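You operate a simulated robot arm through the tools that you are given. There is no shell and no other tool. Be economical: measure what you need, move in short steps, check, and stop when the job is done.

Carry out the task below with a simulated two-armed robot. There is one attempt and no reset: what you move stays moved.

TASK
Pick up the white filter from the place y4 of the steel bench under the lamp with one hand, pass it to the other hand and put it on the top of the steel bench.

Only the result counts: the job must be done as asked and must still hold three seconds after the hand-in. Knocking over, shifting, dropping, spilling or breaking anything else fails it.

THE ROBOT
Two 6-joint arms with two-finger grippers on one trunk, on a base that drives. Base frame: it is fixed to the floor where the robot stands at the start and does not move with it; the origin is under the middle of the robot, x ahead of it, y to its left, z up. Units: m, rad, N and s.
The left shoulder is at the start at [0.07, 0.176, 1.298], the right one opposite. With the tool pointing down near the work surface each hand reaches from about 0.46 to 0.78 m from the robot's upright axis, wherever it stands, measured 20 degrees to its own side. Places, roughly: top of the steel bench [-2, -1.9, 0.9]. Payload 2.45 kg a hand.
The TCP of each hand is the grasp point between the finger pads, 0.026 m short of the fingertips. In the tool frame z runs along the fingers and y along their closing line. Largest opening 0.096 m; the body of the gripper starts 0.069 m behind the TCP.
Orientation is told as [roll, pitch, yaw] about the base's x, y, z axes, in that order, counted from this pose: with the fingers straight down and closing along the base's y, the tool's x points along the base's -x, its y along +y and its z along -z.

THE INTERFACE
- The arms move only by the tool jog_arm. It takes "left_plan", "right_plan" or both (then of equal length, played together; a hand with none holds still); each is a list of rows, each a list of 2 entries, a list of its own where there are three numbers: the shift along the base's x, y, z in m, then the turn, a rotation vector about the base's x, y, z in rad. In form: [[[x, y, z], [ax, ay, az]], ...]. A call has 1 to 20 rows; each row shifts and turns the commanded pose from where the row before left it. "left_hand" and "right_hand" are, for a hand that has rows, the opening, from 0 (shut) to 1 (fully open), set as the call begins (left out, the last holds). Each row takes 0.2 s and may step no farther than 0.05 m and 0.15 rad from the row before; otherwise, or with a gripper value out of range, the whole call is refused. A pose out of reach is approached as far as the arm can. The call stops where the force on the tool passes 40 N (or 10 N more than at its start, if that is more) or the arm is blocked; 0.2 s more then pass. Each finger halts on what it meets, pressing with about 25 N; the grip force reading is that of the motor and also rises with nothing between the fingers. The clock runs only during rows and for 0.2 s after the last one: add rows that do not move to give the fingers time. It gives the time, the measured TCP pose, the force on the tool (base axes), the opening and the grip force at its end, in the units of the frame above (readings bear some noise), with the torque about the TCP (base axes, N m) and any sound that the robot's microphone picked up.
- Cameras (640 x 400 px; columns grow to the right, rows downward): "scene" is now at [0.1312, 0.0228, 1.6154]; the picture's right is [0.17, -0.99, 0.00], its down [-0.74, -0.13, -0.66] and it looks along [0.65, 0.11, -0.75] (base axes); focal length 249 px, centre (320, 200). "left" rides on the left gripper at [0.082, -0.003, -0.098] in its tool frame; the picture's right is [0.04, 1.00, 0.00], its down [-0.73, 0.03, -0.68] and it looks along [-0.68, 0.03, 0.73] (tool axes); focal length 256 px, centre (320, 200). "right" rides on the right gripper at [0.082, 0.003, -0.098] in its tool frame; the picture's right is [-0.04, 1.00, 0.00], its down [-0.73, -0.03, -0.68] and it looks along [-0.68, -0.03, 0.73] (tool axes); focal length 256 px, centre (320, 200). There is no depth. A picture from a camera that has moved, and an enlarged one, comes with that camera's place and axes in the base frame and with its lens. The place of the scene camera against the robot may be out by one fixed shift of up to 0.025 m in any direction.
- snapshot(camera): a new picture of that camera. No time passes.
- lift_body(by): slides the trunk up (or, below 0, down) by that many m; the arms and the scene camera ride with it, the base frame stays. It gives what a move gives, with no picture.
- roll_base(legs): drives the robot by 1 to 6 legs, each [ahead, left, turn to the left] in m, m and rad, along the robot's own axes; the way and the turn of a leg run together, so that a leg with both is an arc; at most 1.5 m and 3.142 rad a leg. The arms and the cameras ride along, it lands a little off, and it stops where it bumps. It gives what a move gives.
- pan_tilt(pan, tilt): turns the head with the scene camera to pan (to the left, within 1.501 rad either way) and tilt (down, from -0.506 to 1.204), counted from straight ahead of the robot. It gives what a move gives.
- zoom(camera, box): a new picture of the part [left, top, right, bottom] of that camera's present view, enlarged. No time passes.
- job_done(): hands the job in; it is judged then, once.

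Go step by step. Nothing tells you exact positions but the pictures and the camera data: compare them with the known pose of the tool, close in by small moves and look again before you grip or let go. The budget is 120 turns and 108 pictures, counting those below and the enlarged ones. Unless the task says otherwise, let go and move clear before handing in, and close with one line.

The tools are called after "Emit:" as name(argument=value, ...) on one line, values as JSON. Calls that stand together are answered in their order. jog_arm: Moves the arms, as the interface text tells. Its arguments: {"type":"object","properties":{"left_plan":{"type":"array","items":{"type":"array"}},"left_hand":{"type":"number"},"right_plan":{"type":"array","items":{"type":"array"}},"right_hand":{"type":"number"}},"required":[]} The other tools are called the same way: lift_body (by) slides the trunk up or down; roll_base (legs) drives the base; pan_tilt (pan, tilt) turns the head that bears the scene camera; snapshot (camera) takes a picture; zoom (camera, box) takes an enlarged picture of a part of a camera's view; job_done () hands the job in.

At the start:

```text
time: 0.0
left_ee_pos: [0.4061, 0.4148, 1.1891]
left_ee_rot: [0.001, -0.001, -0.001]
left_force: [0.1, 0.0, -0.3]
left_wrist_torque: [0.02, 0.04, 0.01]
left_width: 0.0961
left_finger_force: 0.1
right_ee_pos: [0.6352, -0.1079, 1.1714]
right_ee_rot: [-0.001, -0.001, 0.0]
right_force: [0.1, 0.3, -1.6]
right_wrist_torque: [0.01, 0.07, 0.02]
right_width: 0.0962
right_finger_force: 0.1
trunk travel left (down, up): [-0.783, 0.057]
robot x, y, heading: [0.0015, -0.0043, 0.0]
head pan, tilt: [0.168, 0.846]
```

scene: 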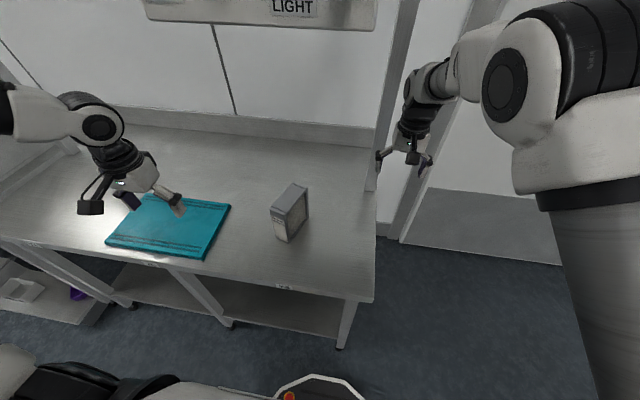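
right: 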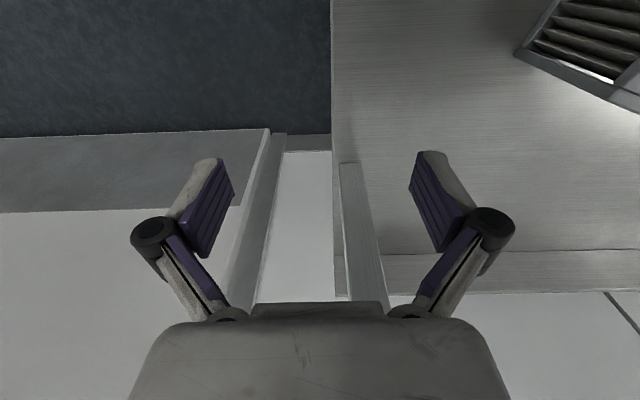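
left: 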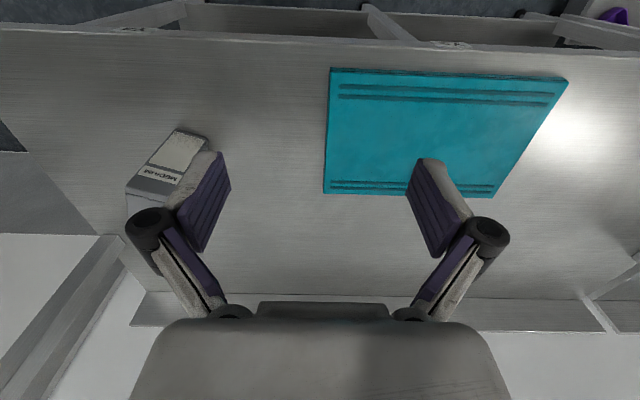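

I see a bench in front with a teal mat and a box; the named steel bench is around [-2, -1.9], behind me to the right. I'll look around first.

Emit:
pan_tilt(pan=-1.5, tilt=0.3)

Emit:
snapshot(camera="scene")

Emit:
pan_tilt(pan=0.1, tilt=0.3)

Emit:
snapshot(camera="scene")

Emit:
pan_tilt(pan=1.5, tilt=0.3)

Emit:
snapshot(camera="scene")

```text
time: 1.7
left_ee_pos: [0.4042, 0.4138, 1.1895]
left_ee_rot: [0.001, 0.001, 0.0]
left_force: [0.0, 0.2, -0.5]
left_wrist_torque: [-0.01, -0.03, 0.02]
left_width: 0.0958
left_finger_force: 0.1
right_ee_pos: [0.6351, -0.1084, 1.1717]
right_ee_rot: [-0.001, 0.0, 0.0]
right_force: [0.6, -0.4, -0.7]
right_wrist_torque: [0.01, 0.02, -0.02]
right_width: 0.096
right_finger_force: 0.0
trunk travel left (down, up): [-0.783, 0.057]
robot x, y, heading: [0.0024, -0.0021, -0.004]
head pan, tilt: [-1.499, 0.3]
```

```text
104 pictures are left
camera scene: at [0.0607, -0.0835, 1.6636], right [-1.0, -0.07, 0.0], down [-0.02, 0.29, -0.96], along [0.07, -0.95, -0.3], focal length 249 px, centre (320, 200)
```

scene: 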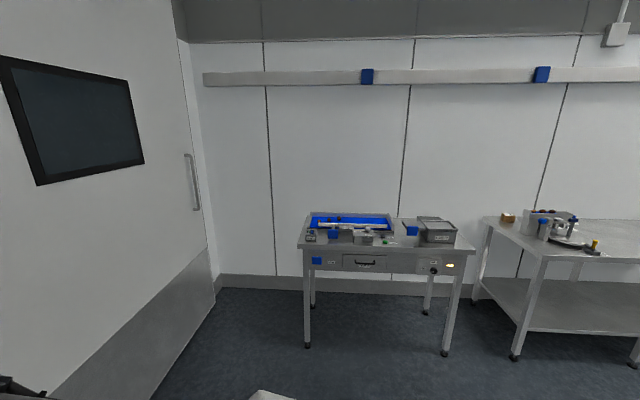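

```text
time: 3.4
left_ee_pos: [0.4046, 0.4143, 1.1891]
left_ee_rot: [0.0, -0.001, -0.001]
left_force: [0.4, -0.4, -0.1]
left_wrist_torque: [-0.01, -0.03, 0.0]
left_width: 0.0961
left_finger_force: 0.0
right_ee_pos: [0.6355, -0.1091, 1.1723]
right_ee_rot: [0.0, 0.002, 0.0]
right_force: [0.3, -0.5, 0.3]
right_wrist_torque: [0.0, 0.0, -0.01]
right_width: 0.0958
right_finger_force: 0.1
trunk travel left (down, up): [-0.783, 0.057]
robot x, y, heading: [-0.0051, -0.0003, -0.01]
head pan, tilt: [0.099, 0.3]
```

```text
103 pictures are left
camera scene: at [0.1469, 0.0189, 1.6636], right [0.1, -1.0, 0.0], down [-0.29, -0.03, -0.96], along [0.95, 0.09, -0.3], focal length 249 px, centre (320, 200)
```

scene: 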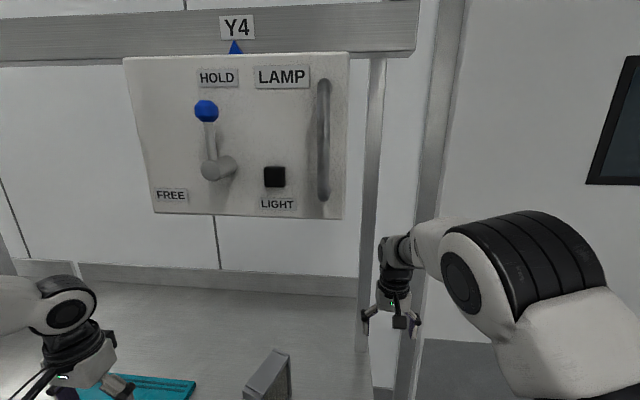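

```text
time: 4.9
left_ee_pos: [0.4052, 0.4138, 1.1895]
left_ee_rot: [-0.001, 0.001, 0.0]
left_force: [-0.3, 0.3, 0.0]
left_wrist_torque: [0.01, 0.0, -0.03]
left_width: 0.0957
left_finger_force: 0.0
right_ee_pos: [0.6363, -0.1085, 1.1718]
right_ee_rot: [-0.001, -0.001, 0.0]
right_force: [0.6, -0.2, 0.3]
right_wrist_torque: [-0.01, -0.02, 0.02]
right_width: 0.096
right_finger_force: 0.1
trunk travel left (down, up): [-0.783, 0.057]
robot x, y, heading: [-0.0006, -0.0002, -0.001]
head pan, tilt: [1.499, 0.3]
```

```text
102 pictures are left
camera scene: at [0.0607, 0.1028, 1.6636], right [1.0, -0.07, 0.0], down [-0.02, -0.29, -0.96], along [0.07, 0.95, -0.3], focal length 249 px, centre (320, 200)
```

scene: 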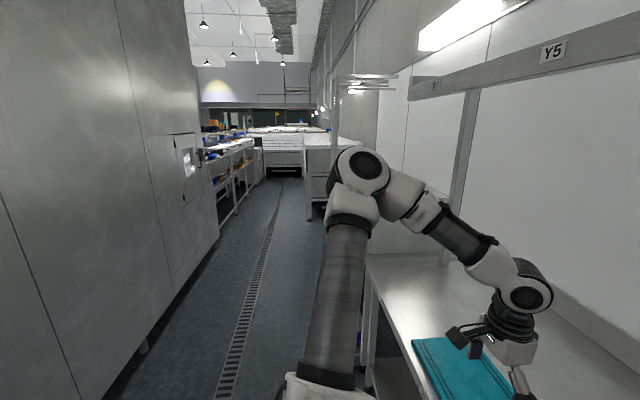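

The lamp unit and the "Y4" label hang over the bench in front of me, and the box stands beneath. The destination bench looks like the one at the right rear. I'll look closely at the box.

Emit:
pan_tilt(pan=0.0, tilt=0.8)

Emit:
snapshot(camera="scene")

Emit:
zoom(camera="scene", box=[160, 130, 320, 290])

Emit:
zoom(camera="left", box=[100, 100, 260, 240])

Emit:
pan_tilt(pan=0.0, tilt=-0.1)

Emit:
snapshot(camera="scene")

```text
time: 6.5
left_ee_pos: [0.4051, 0.4149, 1.1897]
left_ee_rot: [-0.001, -0.001, -0.001]
left_force: [0.3, 0.2, -0.1]
left_wrist_torque: [0.0, 0.01, -0.01]
left_width: 0.0959
left_finger_force: 0.0
right_ee_pos: [0.6359, -0.1074, 1.1717]
right_ee_rot: [-0.001, -0.001, 0.002]
right_force: [0.7, -1.0, 0.1]
right_wrist_torque: [-0.01, -0.03, -0.03]
right_width: 0.0959
right_finger_force: 0.1
trunk travel left (down, up): [-0.783, 0.057]
robot x, y, heading: [0.0021, 0.0011, 0.004]
head pan, tilt: [0.0, 0.799]
```

```text
101 pictures are left
camera scene: at [0.1346, 0.0097, 1.6193], right [0.0, -1.0, 0.0], down [-0.72, 0.0, -0.7], along [0.7, 0.0, -0.72], focal length 249 px, centre (320, 200)
```

scene: 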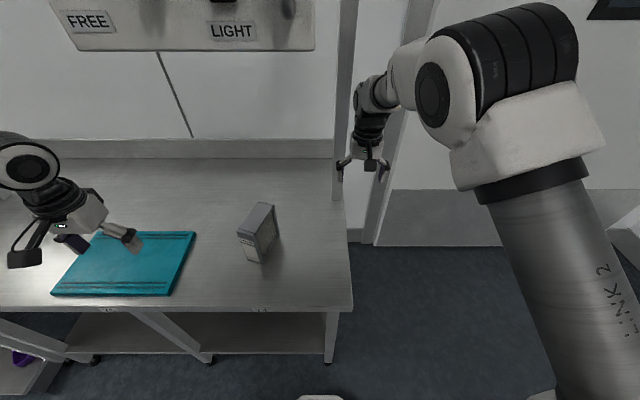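

```text
2.50 times, centred on (240, 210) of scene
camera zoom: at [0.1346, 0.0097, 1.6193], right [0.0, -1.0, 0.0], down [-0.72, 0.0, -0.7], along [0.7, 0.0, -0.72], focal length 622 px, centre (520, 175)
```

zoom: 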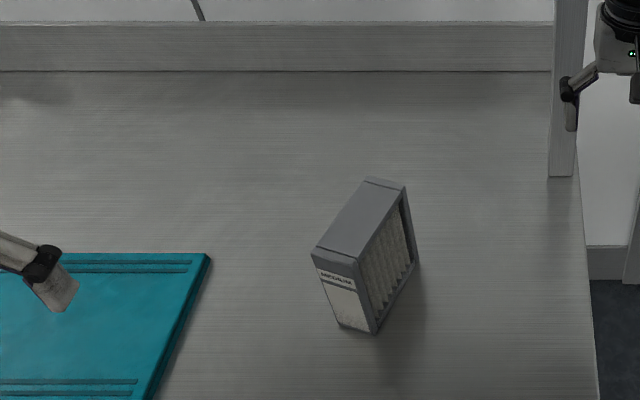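

```text
2.86 times, centred on (180, 170) of left
camera zoom: at [0.3239, 0.4113, 1.2876], right [-0.04, 1.0, 0.0], down [0.73, 0.03, 0.68], along [0.68, 0.03, -0.73], focal length 731 px, centre (720, 286)
```

zoom: 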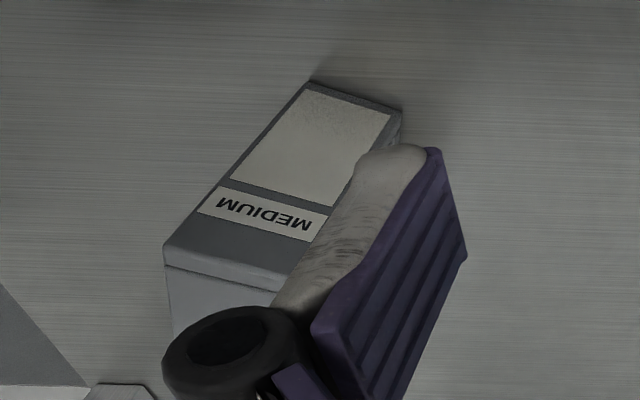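

```text
time: 7.7
left_ee_pos: [0.4051, 0.4151, 1.19]
left_ee_rot: [-0.001, 0.0, 0.0]
left_force: [-0.3, 0.0, 0.5]
left_wrist_torque: [-0.03, 0.02, 0.01]
left_width: 0.096
left_finger_force: 0.1
right_ee_pos: [0.6348, -0.1082, 1.1723]
right_ee_rot: [0.0, 0.001, 0.0]
right_force: [-0.1, 0.7, -0.2]
right_wrist_torque: [-0.01, 0.01, 0.02]
right_width: 0.0959
right_finger_force: 0.1
trunk travel left (down, up): [-0.783, 0.057]
robot x, y, heading: [0.0023, 0.0009, 0.002]
head pan, tilt: [0.0, -0.099]
```

```text
98 pictures are left
camera scene: at [0.1411, 0.0097, 1.7001], right [0.0, -1.0, 0.0], down [0.1, 0.0, -1.0], along [1.0, 0.0, 0.1], focal length 249 px, centre (320, 200)
```

scene: 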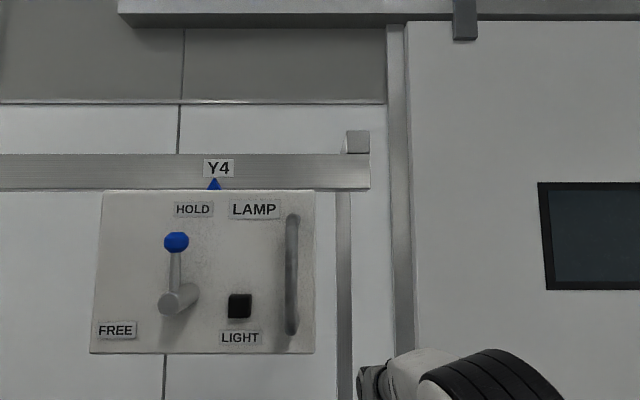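

The filter ("MEDIUM", white label) stands under Y4. I'll check the bench-edge labels for certainty.

Emit:
pan_tilt(pan=0.3, tilt=1.0)

Emit:
zoom(camera="scene", box=[220, 120, 380, 220])

Emit:
snapshot(camera="scene")

Emit:
pan_tilt(pan=0.9, tilt=0.7)

Emit:
snapshot(camera="scene")

```text
time: 9.0
left_ee_pos: [0.4051, 0.4147, 1.1886]
left_ee_rot: [0.001, 0.001, -0.001]
left_force: [-0.6, 0.3, 0.1]
left_wrist_torque: [0.01, 0.02, -0.01]
left_width: 0.0958
left_finger_force: 0.0
right_ee_pos: [0.6358, -0.1089, 1.1712]
right_ee_rot: [0.0, 0.0, 0.001]
right_force: [-0.6, 0.1, 0.1]
right_wrist_torque: [0.0, 0.0, -0.01]
right_width: 0.0961
right_finger_force: 0.1
trunk travel left (down, up): [-0.783, 0.057]
robot x, y, heading: [0.0012, -0.0013, 0.0]
head pan, tilt: [0.3, 1.0]
```

```text
4.00 times, centred on (300, 170) of scene
camera zoom: at [0.1206, 0.0303, 1.6042], right [0.3, -0.96, 0.0], down [-0.8, -0.25, -0.54], along [0.52, 0.16, -0.84], focal length 996 px, centre (400, 320)
```

zoom: 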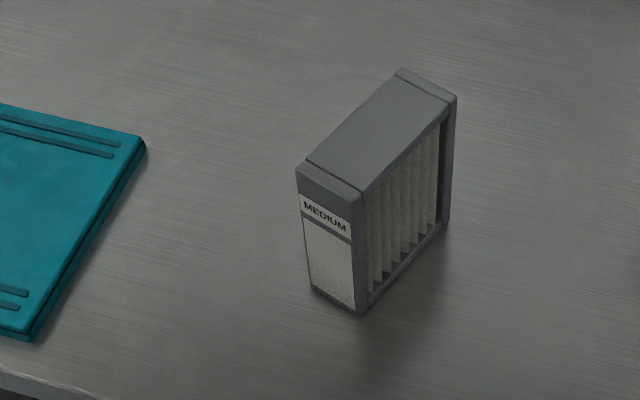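

```text
96 pictures are left
camera scene: at [0.1206, 0.0303, 1.6042], right [0.3, -0.96, 0.0], down [-0.8, -0.25, -0.54], along [0.52, 0.16, -0.84], focal length 249 px, centre (320, 200)
```

scene: 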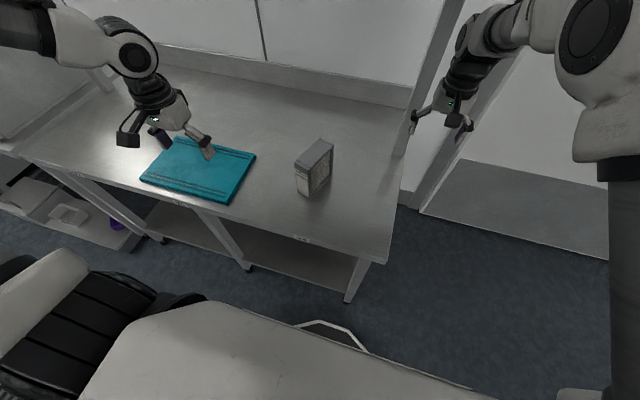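

```text
time: 10.0
left_ee_pos: [0.4045, 0.4134, 1.1892]
left_ee_rot: [0.0, 0.001, 0.0]
left_force: [-0.1, 0.9, -0.8]
left_wrist_torque: [-0.06, 0.01, 0.0]
left_width: 0.0963
left_finger_force: 0.1
right_ee_pos: [0.6351, -0.1083, 1.1718]
right_ee_rot: [-0.001, -0.001, 0.001]
right_force: [0.7, -0.3, 0.2]
right_wrist_torque: [0.0, 0.01, 0.0]
right_width: 0.0963
right_finger_force: 0.0
trunk travel left (down, up): [-0.783, 0.057]
robot x, y, heading: [-0.001, 0.0017, -0.001]
head pan, tilt: [0.901, 0.7]
```

```text
95 pictures are left
camera scene: at [0.1068, 0.0761, 1.6275], right [0.78, -0.62, 0.0], down [-0.4, -0.5, -0.76], along [0.48, 0.6, -0.64], focal length 249 px, centre (320, 200)
```

scene: 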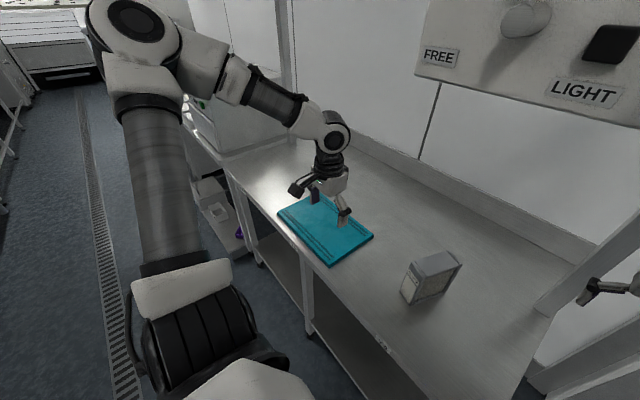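

The filter stands at about (0.603, 0.184), top at z≈1.046, turned by about -0.33 rad. The lamp panel's underside is at z≈1.53. I'll bring the left hand above the filter.

Emit:
jog_arm(left_plan=[[[0.0263, -0.0323, -0.0086], [0, 0, -0.0471]], [[0.0263, -0.0323, -0.0086], [0, 0, -0.0471]], [[0.0263, -0.0323, -0.0086], [0, 0, -0.0471]], [[0.0263, -0.0323, -0.0086], [0, 0, -0.0471]], [[0.0263, -0.0323, -0.0086], [0, 0, -0.0471]], [[0.0263, -0.0323, -0.0086], [0, 0, -0.0471]], [[0.0263, -0.0323, -0.0086], [0, 0, -0.0471]]], left_hand=1)

Emit:
snapshot(camera="left")

Emit:
pan_tilt(pan=0.3, tilt=0.5)

Emit:
snapshot(camera="scene")

```text
time: 11.6
left_ee_pos: [0.5896, 0.1871, 1.1286]
left_ee_rot: [0.0, 0.002, -0.331]
left_force: [0.6, 0.2, 0.4]
left_wrist_torque: [0.03, 0.06, 0.03]
left_width: 0.096
left_finger_force: 0.2
right_ee_pos: [0.6366, -0.1096, 1.1712]
right_ee_rot: [0.003, 0.001, 0.001]
right_force: [0.2, 0.6, 0.5]
right_wrist_torque: [0.01, 0.01, -0.04]
right_width: 0.0958
right_finger_force: 0.1
trunk travel left (down, up): [-0.783, 0.057]
robot x, y, heading: [0.001, -0.0046, -0.002]
head pan, tilt: [0.901, 0.7]
```

```text
94 pictures are left
camera left: at [0.5128, 0.2103, 1.2273], right [0.29, 0.96, 0.0], down [0.7, -0.21, 0.68], along [0.65, -0.19, -0.74], focal length 256 px, centre (320, 200)
```

left: 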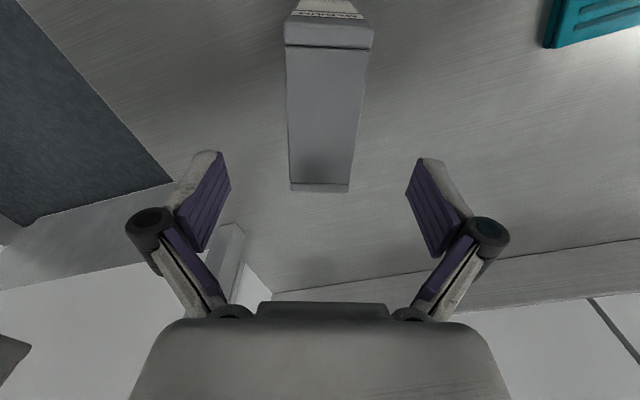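

```text
time: 12.6
left_ee_pos: [0.5881, 0.1896, 1.1285]
left_ee_rot: [0.0, -0.001, -0.329]
left_force: [0.6, 0.4, 0.1]
left_wrist_torque: [0.02, 0.03, 0.01]
left_width: 0.0958
left_finger_force: 0.0
right_ee_pos: [0.6356, -0.1087, 1.1714]
right_ee_rot: [0.0, -0.001, 0.0]
right_force: [0.4, -0.9, 0.9]
right_wrist_torque: [-0.02, 0.03, 0.0]
right_width: 0.096
right_finger_force: 0.0
trunk travel left (down, up): [-0.783, 0.057]
robot x, y, heading: [0.0029, 0.0, -0.002]
head pan, tilt: [0.3, 0.499]
```

```text
93 pictures are left
camera scene: at [0.1406, 0.0367, 1.6452], right [0.3, -0.95, 0.0], down [-0.46, -0.14, -0.88], along [0.84, 0.26, -0.48], focal length 249 px, centre (320, 200)
```

scene: 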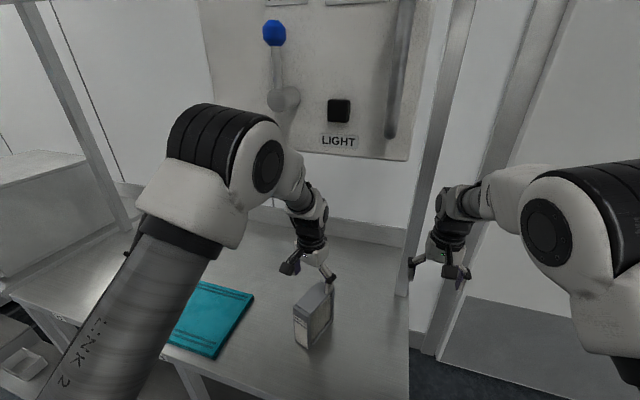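

The hand is centred over the filter and aligned with it. I'll descend to grip depth.

Emit:
jog_arm(left_plan=[[[0, 0, -0.03], [0, 0, 0]], [[0, 0, -0.03], [0, 0, -0.01]], [[0, 0, -0.03], [0, 0, 0]], [[0, 0, -0.027], [0, 0, 0]]])

Emit:
snapshot(camera="left")

Emit:
zoom(camera="scene", box=[240, 220, 400, 360])

```text
time: 13.6
left_ee_pos: [0.5898, 0.1879, 1.0101]
left_ee_rot: [-0.001, 0.0, -0.34]
left_force: [-1.0, 0.2, 0.2]
left_wrist_torque: [-0.04, -0.01, -0.03]
left_width: 0.0957
left_finger_force: 0.2
right_ee_pos: [0.6365, -0.1071, 1.1711]
right_ee_rot: [0.0, 0.001, 0.001]
right_force: [0.1, 0.1, 0.6]
right_wrist_torque: [0.01, 0.0, -0.03]
right_width: 0.0957
right_finger_force: 0.1
trunk travel left (down, up): [-0.783, 0.057]
robot x, y, heading: [0.003, -0.0013, -0.002]
head pan, tilt: [0.3, 0.499]
```

```text
92 pictures are left
camera left: at [0.5119, 0.2123, 1.1089], right [0.3, 0.96, 0.0], down [0.7, -0.22, 0.68], along [0.65, -0.2, -0.73], focal length 256 px, centre (320, 200)
```

left: 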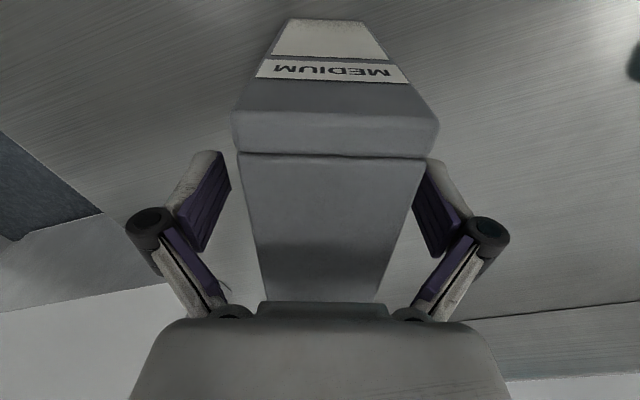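

```text
2.86 times, centred on (320, 290) of scene
camera zoom: at [0.1422, 0.0368, 1.6451], right [0.3, -0.96, 0.0], down [-0.46, -0.14, -0.88], along [0.84, 0.26, -0.48], focal length 711 px, centre (320, -57)
```

zoom: 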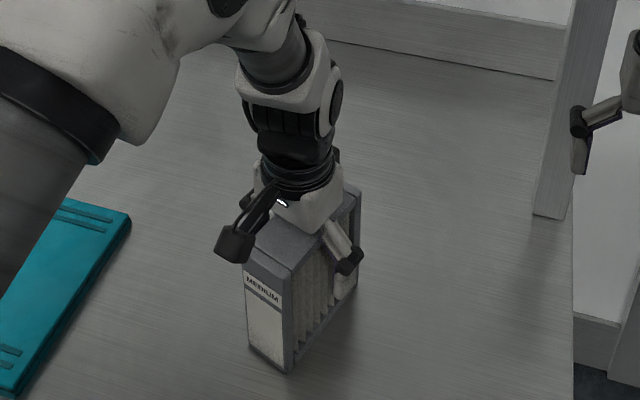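

The filter sits a few mm to the +y side of the finger gap, so I'll nudge over, then close.

Emit:
jog_arm(left_plan=[[[0.0014, 0.004, 0], [0, 0, 0]]])

Emit:
jog_arm(left_plan=[[[0, 0, 0], [0, 0, 0]], [[0, 0, 0], [0, 0, 0]], [[0, 0, 0], [0, 0, 0]]], left_hand=0)

Emit:
snapshot(camera="left")

```text
time: 14.0
left_ee_pos: [0.5902, 0.1919, 1.01]
left_ee_rot: [0.001, 0.0, -0.341]
left_force: [-1.1, -0.5, 0.2]
left_wrist_torque: [0.01, 0.03, -0.03]
left_width: 0.0962
left_finger_force: 0.1
right_ee_pos: [0.6353, -0.1081, 1.1717]
right_ee_rot: [-0.001, 0.0, 0.001]
right_force: [0.8, -0.5, 0.2]
right_wrist_torque: [0.02, 0.01, -0.01]
right_width: 0.0958
right_finger_force: 0.0
trunk travel left (down, up): [-0.783, 0.057]
robot x, y, heading: [0.0025, 0.0002, 0.0]
head pan, tilt: [0.3, 0.499]
```

```text
time: 14.8
left_ee_pos: [0.5895, 0.1921, 1.0122]
left_ee_rot: [0.0, -0.001, -0.34]
left_force: [1.2, -1.9, 3.3]
left_wrist_torque: [-0.33, -0.14, 0.0]
left_width: 0.0533
left_finger_force: 25.2
right_ee_pos: [0.6348, -0.1079, 1.1722]
right_ee_rot: [0.001, -0.001, -0.001]
right_force: [0.5, 0.1, 0.5]
right_wrist_torque: [-0.02, 0.03, 0.04]
right_width: 0.0962
right_finger_force: 0.1
trunk travel left (down, up): [-0.783, 0.057]
robot x, y, heading: [0.001, 0.0038, -0.004]
head pan, tilt: [0.3, 0.499]
```

```text
90 pictures are left
camera left: at [0.5126, 0.2157, 1.1102], right [0.3, 0.96, 0.0], down [0.7, -0.22, 0.68], along [0.65, -0.2, -0.73], focal length 256 px, centre (320, 200)
```

left: 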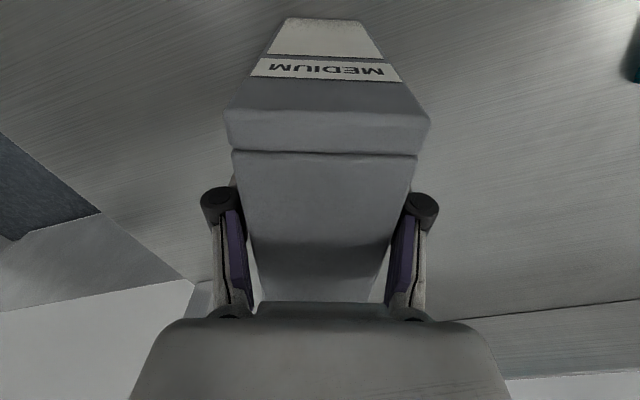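

Firm grip at 0.053 m. I'll lift it 9 cm.

Emit:
jog_arm(left_plan=[[[0, 0, 0.02], [0, 0, 0]], [[0, 0, 0.025], [0, 0, 0]], [[0, 0, 0.025], [0, 0, 0]], [[0, 0, 0.02], [0, 0, 0]]])

Emit:
snapshot(camera="scene")

```text
time: 15.8
left_ee_pos: [0.5913, 0.1933, 1.1026]
left_ee_rot: [0.0, 0.001, -0.34]
left_force: [0.1, 0.1, -0.8]
left_wrist_torque: [-0.02, -0.01, 0.02]
left_width: 0.0535
left_finger_force: 24.8
right_ee_pos: [0.6363, -0.1089, 1.1732]
right_ee_rot: [0.0, 0.0, 0.0]
right_force: [0.4, 0.4, -0.8]
right_wrist_torque: [-0.01, 0.0, 0.0]
right_width: 0.0958
right_finger_force: 0.0
trunk travel left (down, up): [-0.783, 0.057]
robot x, y, heading: [0.0009, 0.0017, 0.001]
head pan, tilt: [0.3, 0.499]
```

```text
89 pictures are left
camera scene: at [0.1404, 0.0364, 1.6452], right [0.3, -0.96, 0.0], down [-0.46, -0.14, -0.88], along [0.84, 0.26, -0.48], focal length 249 px, centre (320, 200)
```

scene: 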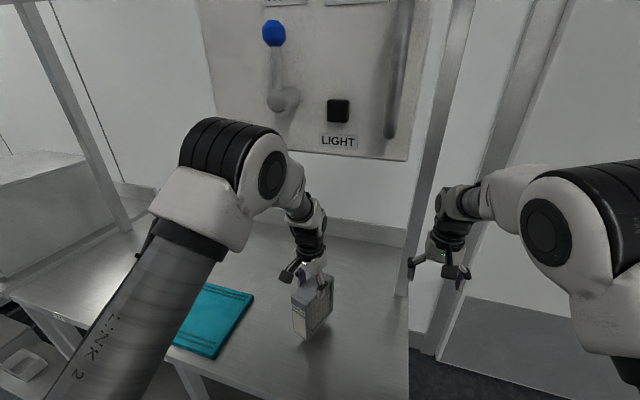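

The filter hangs free. To get the elbows clear of the lamp panel I'll back off 0.3 m before the handover.

Emit:
roll_base(legs=[[-0.3, 0, 0]])

Emit:
snapshot(camera="scene")

```text
time: 17.9
left_ee_pos: [0.2945, 0.1928, 1.0998]
left_ee_rot: [0.001, 0.003, -0.339]
left_force: [0.4, 0.4, -1.7]
left_wrist_torque: [-0.04, 0.04, -0.01]
left_width: 0.0536
left_finger_force: 25.1
right_ee_pos: [0.3384, -0.1088, 1.1696]
right_ee_rot: [0.0, 0.003, -0.002]
right_force: [0.8, 0.2, 0.1]
right_wrist_torque: [0.02, 0.01, 0.01]
right_width: 0.0959
right_finger_force: 0.0
trunk travel left (down, up): [-0.783, 0.057]
robot x, y, heading: [-0.3008, -0.0021, 0.003]
head pan, tilt: [0.3, 0.499]
```

```text
88 pictures are left
camera scene: at [-0.155, 0.0366, 1.6449], right [0.29, -0.96, 0.0], down [-0.46, -0.14, -0.88], along [0.84, 0.26, -0.48], focal length 249 px, centre (320, 200)
```

scene: 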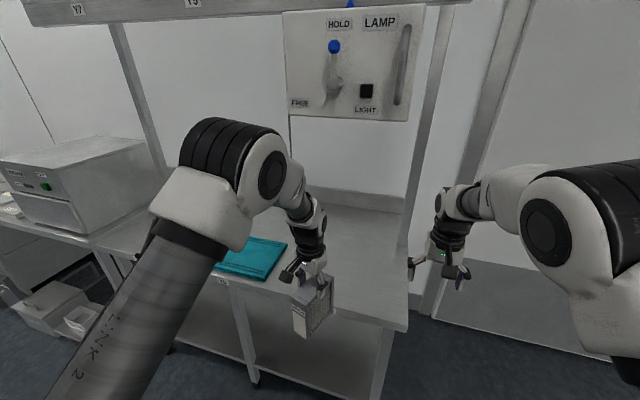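

Clear of the lamp. Now I'll turn the left hand so the filter's long side lies along y, and turn the right hand's closing line along x, keeping them apart.

Emit:
jog_arm(left_plan=[[[-0.0013, -0.0093, 0], [0, 0, -0.112]], [[-0.0013, -0.0093, 0], [0, 0, -0.112]], [[-0.0013, -0.0093, 0], [0, 0, -0.112]], [[-0.0013, -0.0093, 0], [0, 0, -0.112]], [[-0.0013, -0.0093, 0], [0, 0, -0.112]], [[-0.0013, -0.0093, 0], [0, 0, -0.112]], [[-0.0013, -0.0093, 0], [0, 0, -0.112]], [[-0.0013, -0.0093, 0], [0, 0, -0.112]], [[-0.0013, -0.0093, 0], [0, 0, -0.112]], [[-0.0013, -0.0093, 0], [0, 0, -0.112]], [[-0.0013, -0.0093, 0], [0, 0, -0.112]]], right_plan=[[[-0.005, -0.01, 0], [0, 0, 0.1428]], [[-0.005, -0.01, 0], [0, 0, 0.1428]], [[-0.005, -0.01, 0], [0, 0, 0.1428]], [[-0.005, -0.01, 0], [0, 0, 0.1428]], [[-0.005, -0.01, 0], [0, 0, 0.1428]], [[-0.005, -0.01, 0], [0, 0, 0.1428]], [[-0.005, -0.01, 0], [0, 0, 0.1428]], [[-0.005, -0.01, 0], [0, 0, 0.1428]], [[-0.005, -0.01, 0], [0, 0, 0.1428]], [[-0.005, -0.01, 0], [0, 0, 0.1428]], [[-0.005, -0.01, 0], [0, 0, 0.1428]]])

Emit:
pan_tilt(pan=0.0, tilt=0.75)

Emit:
snapshot(camera="scene")

Emit:
snapshot(camera="right")

```text
time: 20.3
left_ee_pos: [0.2813, 0.0997, 1.1046]
left_ee_rot: [-0.006, -0.03, -1.541]
left_force: [-0.4, 0.5, -1.5]
left_wrist_torque: [0.05, -0.01, -0.01]
left_width: 0.0534
left_finger_force: 24.8
right_ee_pos: [0.2817, -0.2199, 1.1727]
right_ee_rot: [0.001, 0.0, 1.574]
right_force: [-1.2, -0.7, 0.1]
right_wrist_torque: [0.02, 0.01, 0.0]
right_width: 0.0961
right_finger_force: 0.1
trunk travel left (down, up): [-0.783, 0.057]
robot x, y, heading: [-0.2971, 0.0035, 0.0]
head pan, tilt: [0.3, 0.499]
```

```text
time: 21.1
left_ee_pos: [0.282, 0.1002, 1.1038]
left_ee_rot: [-0.004, -0.031, -1.539]
left_force: [0.0, 0.1, -2.2]
left_wrist_torque: [0.01, -0.03, -0.01]
left_width: 0.0536
left_finger_force: 25.0
right_ee_pos: [0.2824, -0.2181, 1.1708]
right_ee_rot: [-0.001, 0.0, 1.569]
right_force: [0.1, -0.1, 0.0]
right_wrist_torque: [0.01, 0.02, 0.05]
right_width: 0.0958
right_finger_force: 0.0
trunk travel left (down, up): [-0.783, 0.057]
robot x, y, heading: [-0.2974, -0.0018, -0.003]
head pan, tilt: [0.0, 0.75]
```

```text
87 pictures are left
camera scene: at [-0.1614, 0.0098, 1.6233], right [0.0, -1.0, 0.0], down [-0.68, 0.0, -0.73], along [0.73, 0.0, -0.68], focal length 249 px, centre (320, 200)
```

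scene: 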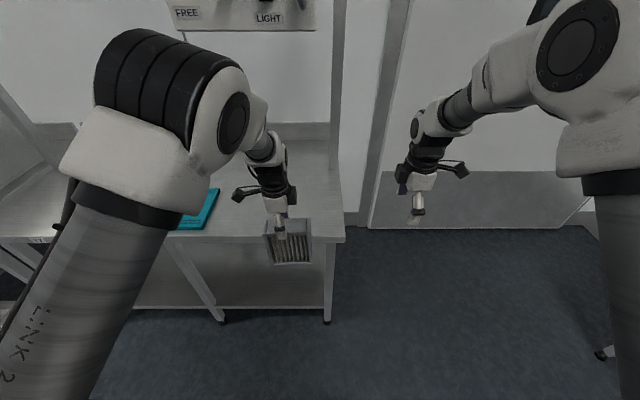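

```text
86 pictures are left
camera right: at [0.2784, -0.3001, 1.2708], right [-1.0, 0.04, 0.0], down [0.03, 0.73, 0.68], along [0.03, 0.68, -0.73], focal length 256 px, centre (320, 200)
```

right: 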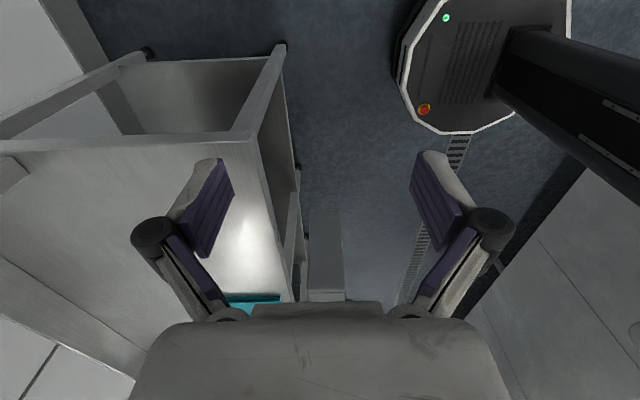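

Both hands are turned; the left sits near a joint limit but is fine. Now I'll tilt the right hand 45° to point at the filter from its side and come closer.

Emit:
jog_arm(right_plan=[[[0, 0, 0], [0, 0, 0.03]], [[0, 0, 0], [0.131, 0, 0]], [[0, 0, 0], [0.131, 0, 0]], [[0, 0, 0], [0.131, 0, 0]], [[0, 0, 0], [0.131, 0, 0]], [[0, 0, 0], [0.131, 0, 0]], [[0, 0, 0], [0.131, 0, 0]], [[0, 0.035, -0.005], [0, 0, 0]], [[0, 0.035, -0.005], [0, 0, 0]], [[0, 0.035, -0.005], [0, 0, 0]]], right_hand=1)

Emit:
snapshot(camera="right")

Emit:
snapshot(camera="scene")

```text
time: 23.3
left_ee_pos: [0.2832, 0.1011, 1.1027]
left_ee_rot: [-0.004, -0.032, -1.541]
left_force: [0.1, 0.5, -2.6]
left_wrist_torque: [0.05, -0.01, -0.01]
left_width: 0.0538
left_finger_force: 25.1
right_ee_pos: [0.2823, -0.113, 1.1569]
right_ee_rot: [-0.027, -0.784, 1.61]
right_force: [-0.3, 0.8, -0.4]
right_wrist_torque: [-0.04, -0.02, 0.01]
right_width: 0.0961
right_finger_force: 0.0
trunk travel left (down, up): [-0.783, 0.057]
robot x, y, heading: [-0.2973, -0.0012, -0.0]
head pan, tilt: [0.0, 0.75]
```

```text
85 pictures are left
camera right: at [0.2805, -0.2404, 1.1691], right [-1.0, 0.01, 0.01], down [0.01, 0.04, 1.0], along [0.01, 1.0, -0.04], focal length 256 px, centre (320, 200)
```

right: 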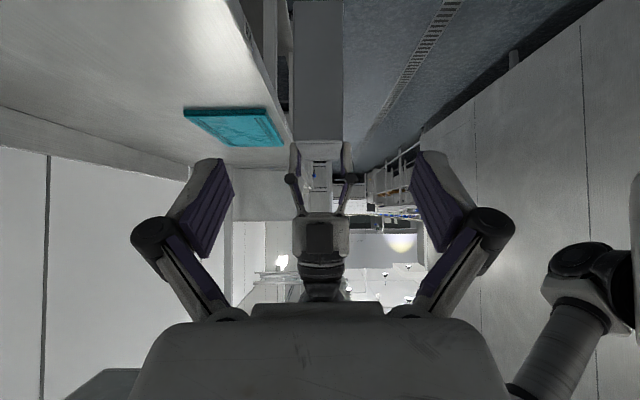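

```text
84 pictures are left
camera scene: at [-0.1611, 0.0107, 1.6232], right [0.0, -1.0, 0.0], down [-0.68, 0.0, -0.73], along [0.73, 0.0, -0.68], focal length 249 px, centre (320, 200)
```

scene: 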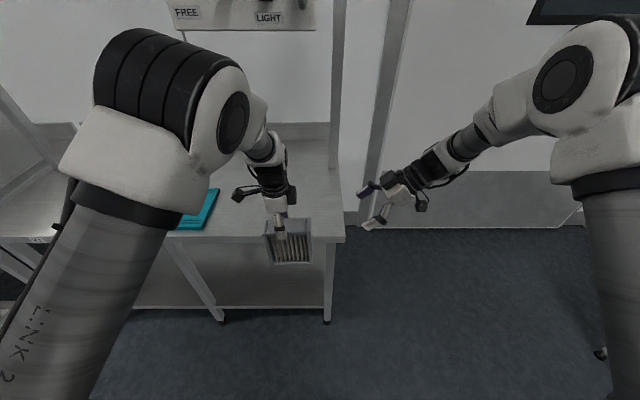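

I'll zoom in on the filter end in the right camera to fix its height.

Emit:
zoom(camera="right", box=[250, 60, 410, 260])

Emit:
zoom(camera="scene", box=[220, 130, 420, 280])

Emit:
snapshot(camera="left")

```text
2.00 times, centred on (330, 160) of right
camera zoom: at [0.2805, -0.2404, 1.1691], right [-1.0, 0.01, 0.01], down [0.01, 0.04, 1.0], along [0.01, 1.0, -0.04], focal length 512 px, centre (300, 280)
```

zoom: 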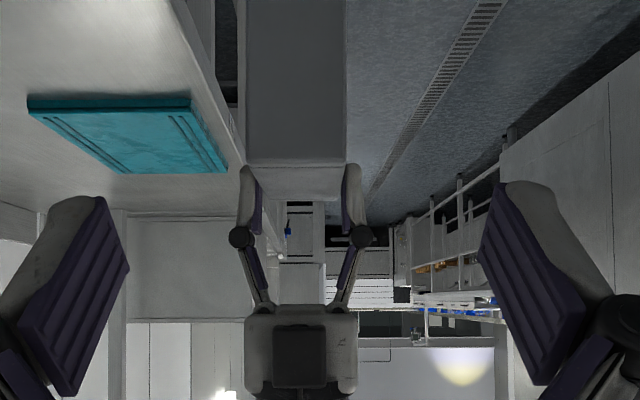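

```text
2.67 times, centred on (320, 205) of scene
camera zoom: at [-0.1611, 0.0107, 1.6232], right [0.0, -1.0, 0.0], down [-0.68, 0.0, -0.73], along [0.73, 0.0, -0.68], focal length 664 px, centre (320, 187)
```

zoom: 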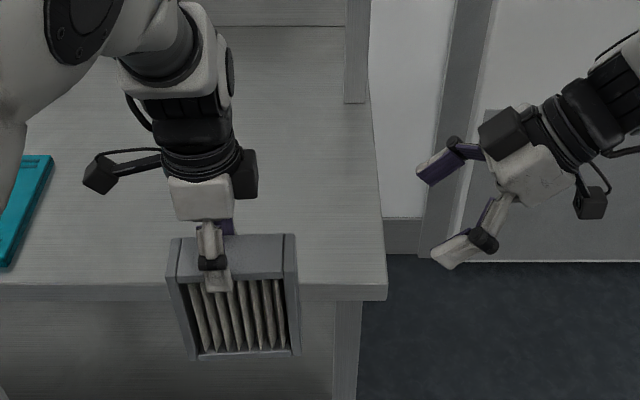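

```text
81 pictures are left
camera left: at [0.278, 0.1858, 1.1995], right [1.0, 0.07, -0.01], down [0.05, -0.71, 0.7], along [0.04, -0.7, -0.71], focal length 256 px, centre (320, 200)
```

left: 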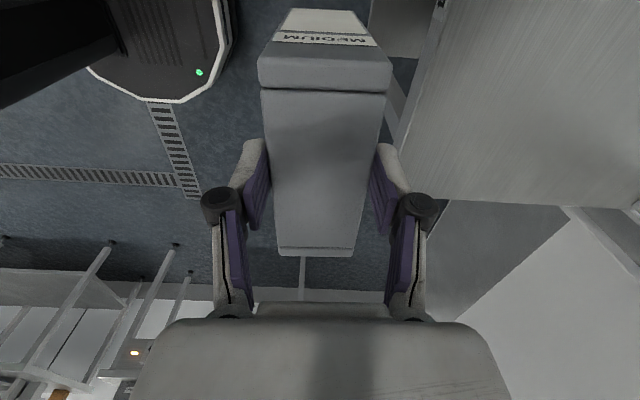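

The filter has slid down in the left hand and is now held by the fingertips (its top is at z≈1.094), so I'll take it promptly and low with the right hand.

Emit:
jog_arm(right_plan=[[[0.0006, 0.0356, -0.029], [0, 0, 0]], [[0.0006, 0.0356, -0.029], [0, 0, 0]], [[0.0006, 0.0356, -0.029], [0, 0, 0]], [[0.0006, 0.0356, -0.029], [0, 0, 0]], [[0.0006, 0.0356, -0.029], [0, 0, 0]]])

Emit:
zoom(camera="scene", box=[220, 130, 420, 280])

Emit:
snapshot(camera="right")

```text
time: 24.5
left_ee_pos: [0.2829, 0.1032, 1.1036]
left_ee_rot: [-0.005, -0.033, -1.542]
left_force: [3.0, 17.8, -5.8]
left_wrist_torque: [0.62, -0.09, -0.16]
left_width: 0.0539
left_finger_force: 25.2
right_ee_pos: [0.2853, 0.0648, 1.0114]
right_ee_rot: [-0.025, -0.785, 1.609]
right_force: [-2.4, -16.4, 4.6]
right_wrist_torque: [1.14, -0.17, 0.34]
right_width: 0.096
right_finger_force: 0.0
trunk travel left (down, up): [-0.783, 0.057]
robot x, y, heading: [-0.2996, -0.0015, 0.005]
head pan, tilt: [0.0, 0.75]
```

```text
2.67 times, centred on (320, 205) of scene
camera zoom: at [-0.1603, 0.0115, 1.6232], right [0.0, -1.0, 0.0], down [-0.68, 0.0, -0.73], along [0.73, 0.0, -0.68], focal length 664 px, centre (320, 187)
```

zoom: 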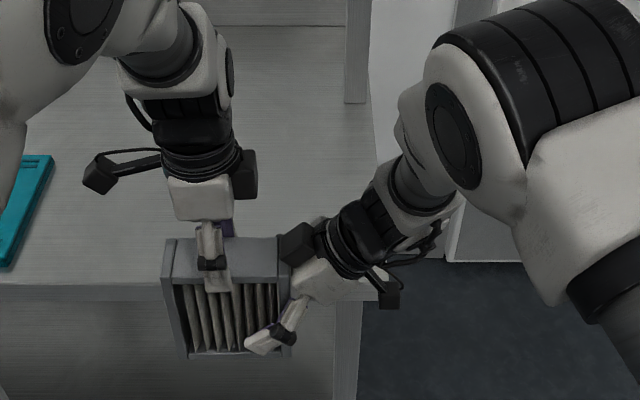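

```text
79 pictures are left
camera right: at [0.2847, -0.0615, 1.0237], right [-1.0, 0.01, 0.01], down [0.01, 0.04, 1.0], along [0.01, 1.0, -0.04], focal length 256 px, centre (320, 200)
```

right: 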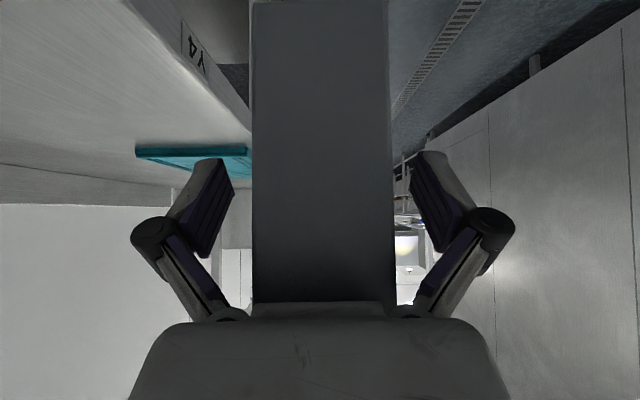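

The right palm is lightly pushing the filter's end. I'll ease back 8 mm and close the right hand.

Emit:
jog_arm(right_plan=[[[0, -0.008, 0.0], [0, 0, 0]]])

Emit:
jog_arm(right_plan=[[[0, 0, 0], [0, 0, 0]], [[0, 0, 0], [0, 0, 0]], [[0, 0, 0], [0, 0, 0]]], right_hand=0)

Emit:
zoom(camera="scene", box=[220, 130, 420, 280])

Emit:
snapshot(camera="right")

```text
time: 24.9
left_ee_pos: [0.2821, 0.1013, 1.103]
left_ee_rot: [-0.005, -0.032, -1.541]
left_force: [-0.3, 0.2, -1.7]
left_wrist_torque: [0.01, -0.04, 0.02]
left_width: 0.0538
left_finger_force: 25.1
right_ee_pos: [0.2848, 0.0565, 1.0121]
right_ee_rot: [-0.028, -0.787, 1.611]
right_force: [1.0, -0.5, -0.5]
right_wrist_torque: [0.02, -0.01, 0.01]
right_width: 0.0958
right_finger_force: 0.1
trunk travel left (down, up): [-0.783, 0.057]
robot x, y, heading: [-0.2998, 0.0015, 0.0]
head pan, tilt: [0.0, 0.75]
```

```text
time: 25.7
left_ee_pos: [0.2835, 0.1011, 1.1038]
left_ee_rot: [-0.004, -0.031, -1.541]
left_force: [4.0, 18.9, -4.5]
left_wrist_torque: [0.46, -0.24, -0.01]
left_width: 0.0536
left_finger_force: 25.0
right_ee_pos: [0.2858, 0.0573, 1.0112]
right_ee_rot: [-0.027, -0.786, 1.611]
right_force: [-5.9, -17.8, 2.5]
right_wrist_torque: [1.39, -0.23, 0.25]
right_width: 0.0549
right_finger_force: 25.5
trunk travel left (down, up): [-0.783, 0.057]
robot x, y, heading: [-0.2986, 0.0009, -0.001]
head pan, tilt: [0.0, 0.75]
```

```text
2.67 times, centred on (320, 205) of scene
camera zoom: at [-0.1613, 0.0099, 1.6232], right [0.0, -1.0, 0.0], down [-0.68, 0.0, -0.73], along [0.73, 0.0, -0.68], focal length 664 px, centre (320, 187)
```

zoom: 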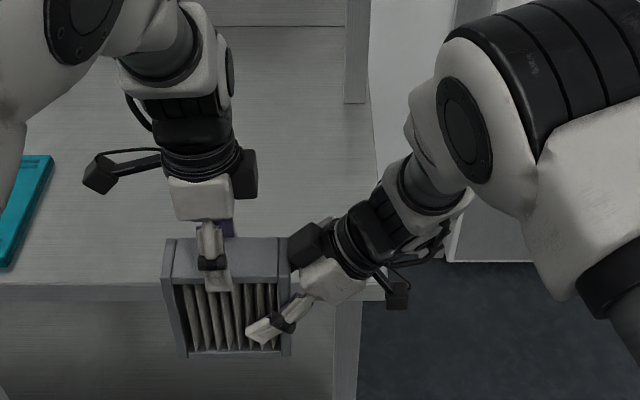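

```text
77 pictures are left
camera right: at [0.2839, -0.0705, 1.0239], right [-1.0, 0.01, 0.01], down [0.01, 0.04, 1.0], along [0.01, 1.0, -0.04], focal length 256 px, centre (320, 200)
```

right: 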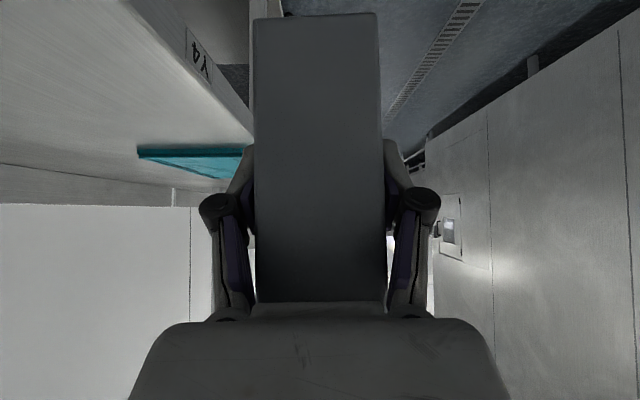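

Both hands now hold the filter. I'll relax the push slightly, then open the left hand and raise it clear.

Emit:
jog_arm(right_plan=[[[0, -0.003, 0.0], [0, 0, 0]], [[0, 0, 0], [0, 0, 0]]])

Emit:
jog_arm(left_plan=[[[0, 0, 0], [0, 0, 0]], [[0, 0, 0], [0, 0, 0]]], left_hand=1)

Emit:
zoom(camera="scene", box=[220, 130, 420, 280])

```text
time: 26.3
left_ee_pos: [0.2824, 0.101, 1.1044]
left_ee_rot: [-0.006, -0.032, -1.538]
left_force: [0.0, -11.8, -5.8]
left_wrist_torque: [-0.87, -0.09, -0.25]
left_width: 0.0537
left_finger_force: 25.1
right_ee_pos: [0.284, 0.0539, 1.012]
right_ee_rot: [-0.028, -0.788, 1.613]
right_force: [-0.5, 12.2, 3.6]
right_wrist_torque: [-0.13, 0.08, 0.26]
right_width: 0.0537
right_finger_force: 25.2
trunk travel left (down, up): [-0.783, 0.057]
robot x, y, heading: [-0.2989, -0.0012, -0.004]
head pan, tilt: [0.0, 0.75]
```

```text
time: 26.9
left_ee_pos: [0.2818, 0.0995, 1.1039]
left_ee_rot: [-0.006, -0.032, -1.541]
left_force: [0.3, 0.7, 0.4]
left_wrist_torque: [0.02, 0.02, 0.01]
left_width: 0.0962
left_finger_force: 0.1
right_ee_pos: [0.2851, 0.0533, 1.0113]
right_ee_rot: [-0.027, -0.787, 1.611]
right_force: [0.6, 0.1, -0.6]
right_wrist_torque: [-0.09, 0.0, -0.02]
right_width: 0.0536
right_finger_force: 24.6
trunk travel left (down, up): [-0.783, 0.057]
robot x, y, heading: [-0.2991, -0.0011, 0.001]
head pan, tilt: [0.0, 0.75]
```

```text
2.67 times, centred on (320, 205) of scene
camera zoom: at [-0.1614, 0.0097, 1.6232], right [0.0, -1.0, 0.0], down [-0.68, 0.0, -0.73], along [0.73, 0.0, -0.68], focal length 664 px, centre (320, 187)
```

zoom: 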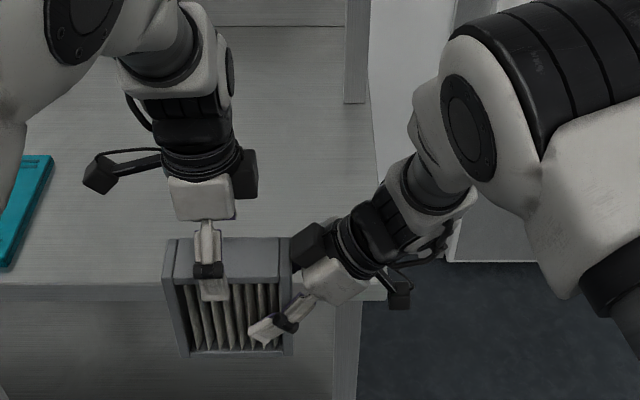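

The right hand holds the filter alone and the left is open. I'll raise the left hand clear and park it to the left.

Emit:
jog_arm(left_plan=[[[0, 0, 0.04], [0, 0, 0]], [[0, 0, 0.04], [0, 0, 0]], [[0, 0, 0.02], [0, 0, 0]], [[0, 0.04, 0], [0, 0, 0.14]], [[0, 0.04, 0], [0, 0, 0.14]], [[0, 0.04, 0], [0, 0, 0.14]], [[0, 0.04, 0], [0, 0, 0.14]], [[-0.02, 0.035, 0], [0, 0, 0.14]], [[-0.02, 0.035, 0], [0, 0, 0.14]], [[-0.03, 0.03, 0], [0, 0, 0.14]], [[-0.03, 0.02, 0], [0, 0, 0.14]], [[-0.03, 0.0, 0], [0, 0, 0.14]]])

Emit:
snapshot(camera="scene")

Emit:
snapshot(camera="right")

```text
time: 27.6
left_ee_pos: [0.2609, 0.0996, 1.1196]
left_ee_rot: [-0.154, -0.029, -1.545]
left_force: [-0.2, -0.3, 0.6]
left_wrist_torque: [0.0, 0.01, 0.01]
left_width: 0.0962
left_finger_force: 0.1
right_ee_pos: [0.284, 0.0529, 1.0117]
right_ee_rot: [-0.029, -0.786, 1.611]
right_force: [0.5, -0.9, -0.5]
right_wrist_torque: [-0.09, -0.01, 0.03]
right_width: 0.0534
right_finger_force: 24.7
trunk travel left (down, up): [-0.783, 0.057]
robot x, y, heading: [-0.2977, 0.0014, -0.003]
head pan, tilt: [0.0, 0.75]
stopped in row 3 (left hand): the arm was blocked; the commanded pose is now the measured one
```

```text
75 pictures are left
camera scene: at [-0.1613, 0.0097, 1.6232], right [0.0, -1.0, 0.0], down [-0.68, 0.0, -0.73], along [0.73, 0.0, -0.68], focal length 249 px, centre (320, 200)
```

scene: 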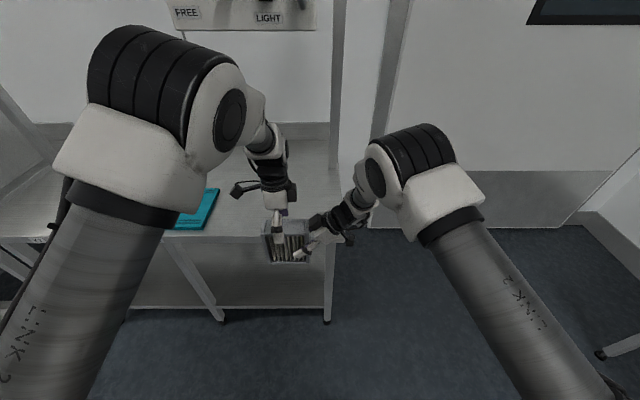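

```text
74 pictures are left
camera right: at [0.2837, -0.0735, 1.0237], right [-1.0, 0.01, 0.01], down [0.01, 0.04, 1.0], along [0.01, 1.0, -0.04], focal length 256 px, centre (320, 200)
```

right: 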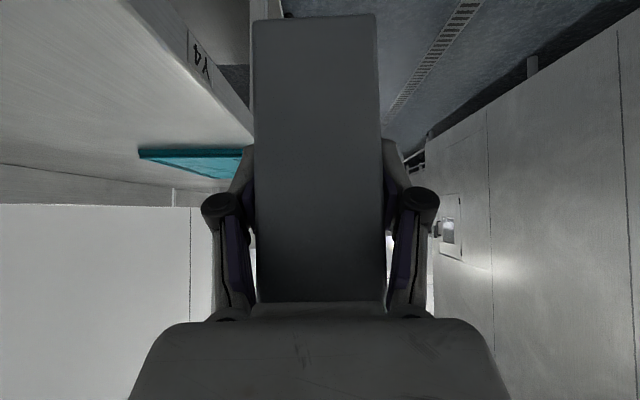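

The left arm met a joint limit; it has not touched the filter. I'll lower the right hand with the filter out from between the left fingers instead.

Emit:
jog_arm(right_plan=[[[0, 0, -0.015], [0, 0, 0]], [[0, 0, -0.02], [0, 0, 0]], [[0, 0, -0.02], [0, 0, 0]], [[0, -0.02, -0.01], [0, 0, 0]], [[0, -0.02, 0], [0, 0, 0]]])

Emit:
snapshot(camera="right")

Emit:
zoom(camera="scene", box=[220, 130, 420, 280])

```text
time: 28.8
left_ee_pos: [0.262, 0.0982, 1.1212]
left_ee_rot: [-0.153, -0.025, -1.544]
left_force: [0.0, -0.3, -0.8]
left_wrist_torque: [0.02, -0.01, -0.01]
left_width: 0.0959
left_finger_force: 0.1
right_ee_pos: [0.2843, 0.0125, 0.9455]
right_ee_rot: [-0.029, -0.788, 1.611]
right_force: [0.6, 0.2, 0.6]
right_wrist_torque: [-0.09, 0.0, 0.03]
right_width: 0.0536
right_finger_force: 24.5
trunk travel left (down, up): [-0.783, 0.057]
robot x, y, heading: [-0.3009, -0.0018, -0.004]
head pan, tilt: [0.0, 0.75]
```

```text
73 pictures are left
camera right: at [0.2833, -0.1144, 0.9587], right [-1.0, 0.01, 0.01], down [0.01, 0.04, 1.0], along [0.01, 1.0, -0.04], focal length 256 px, centre (320, 200)
```

right: 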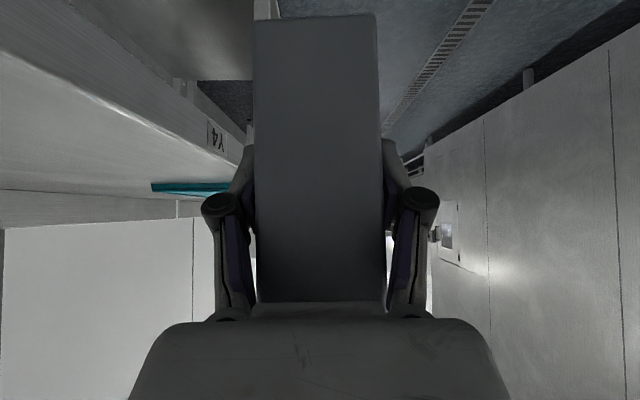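

```text
2.67 times, centred on (320, 205) of scene
camera zoom: at [-0.1614, 0.0084, 1.6232], right [0.0, -1.0, 0.0], down [-0.68, 0.0, -0.73], along [0.73, 0.0, -0.68], focal length 664 px, centre (320, 187)
```

zoom: 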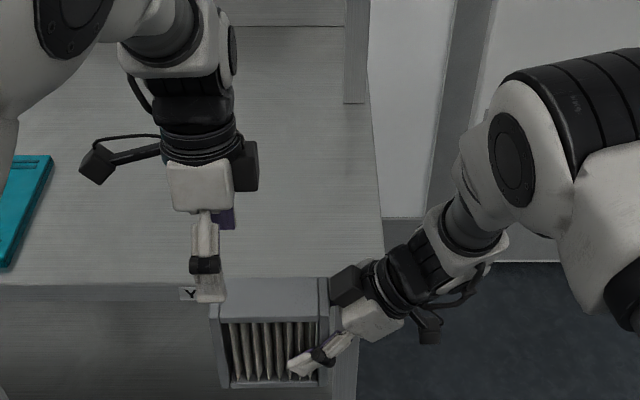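

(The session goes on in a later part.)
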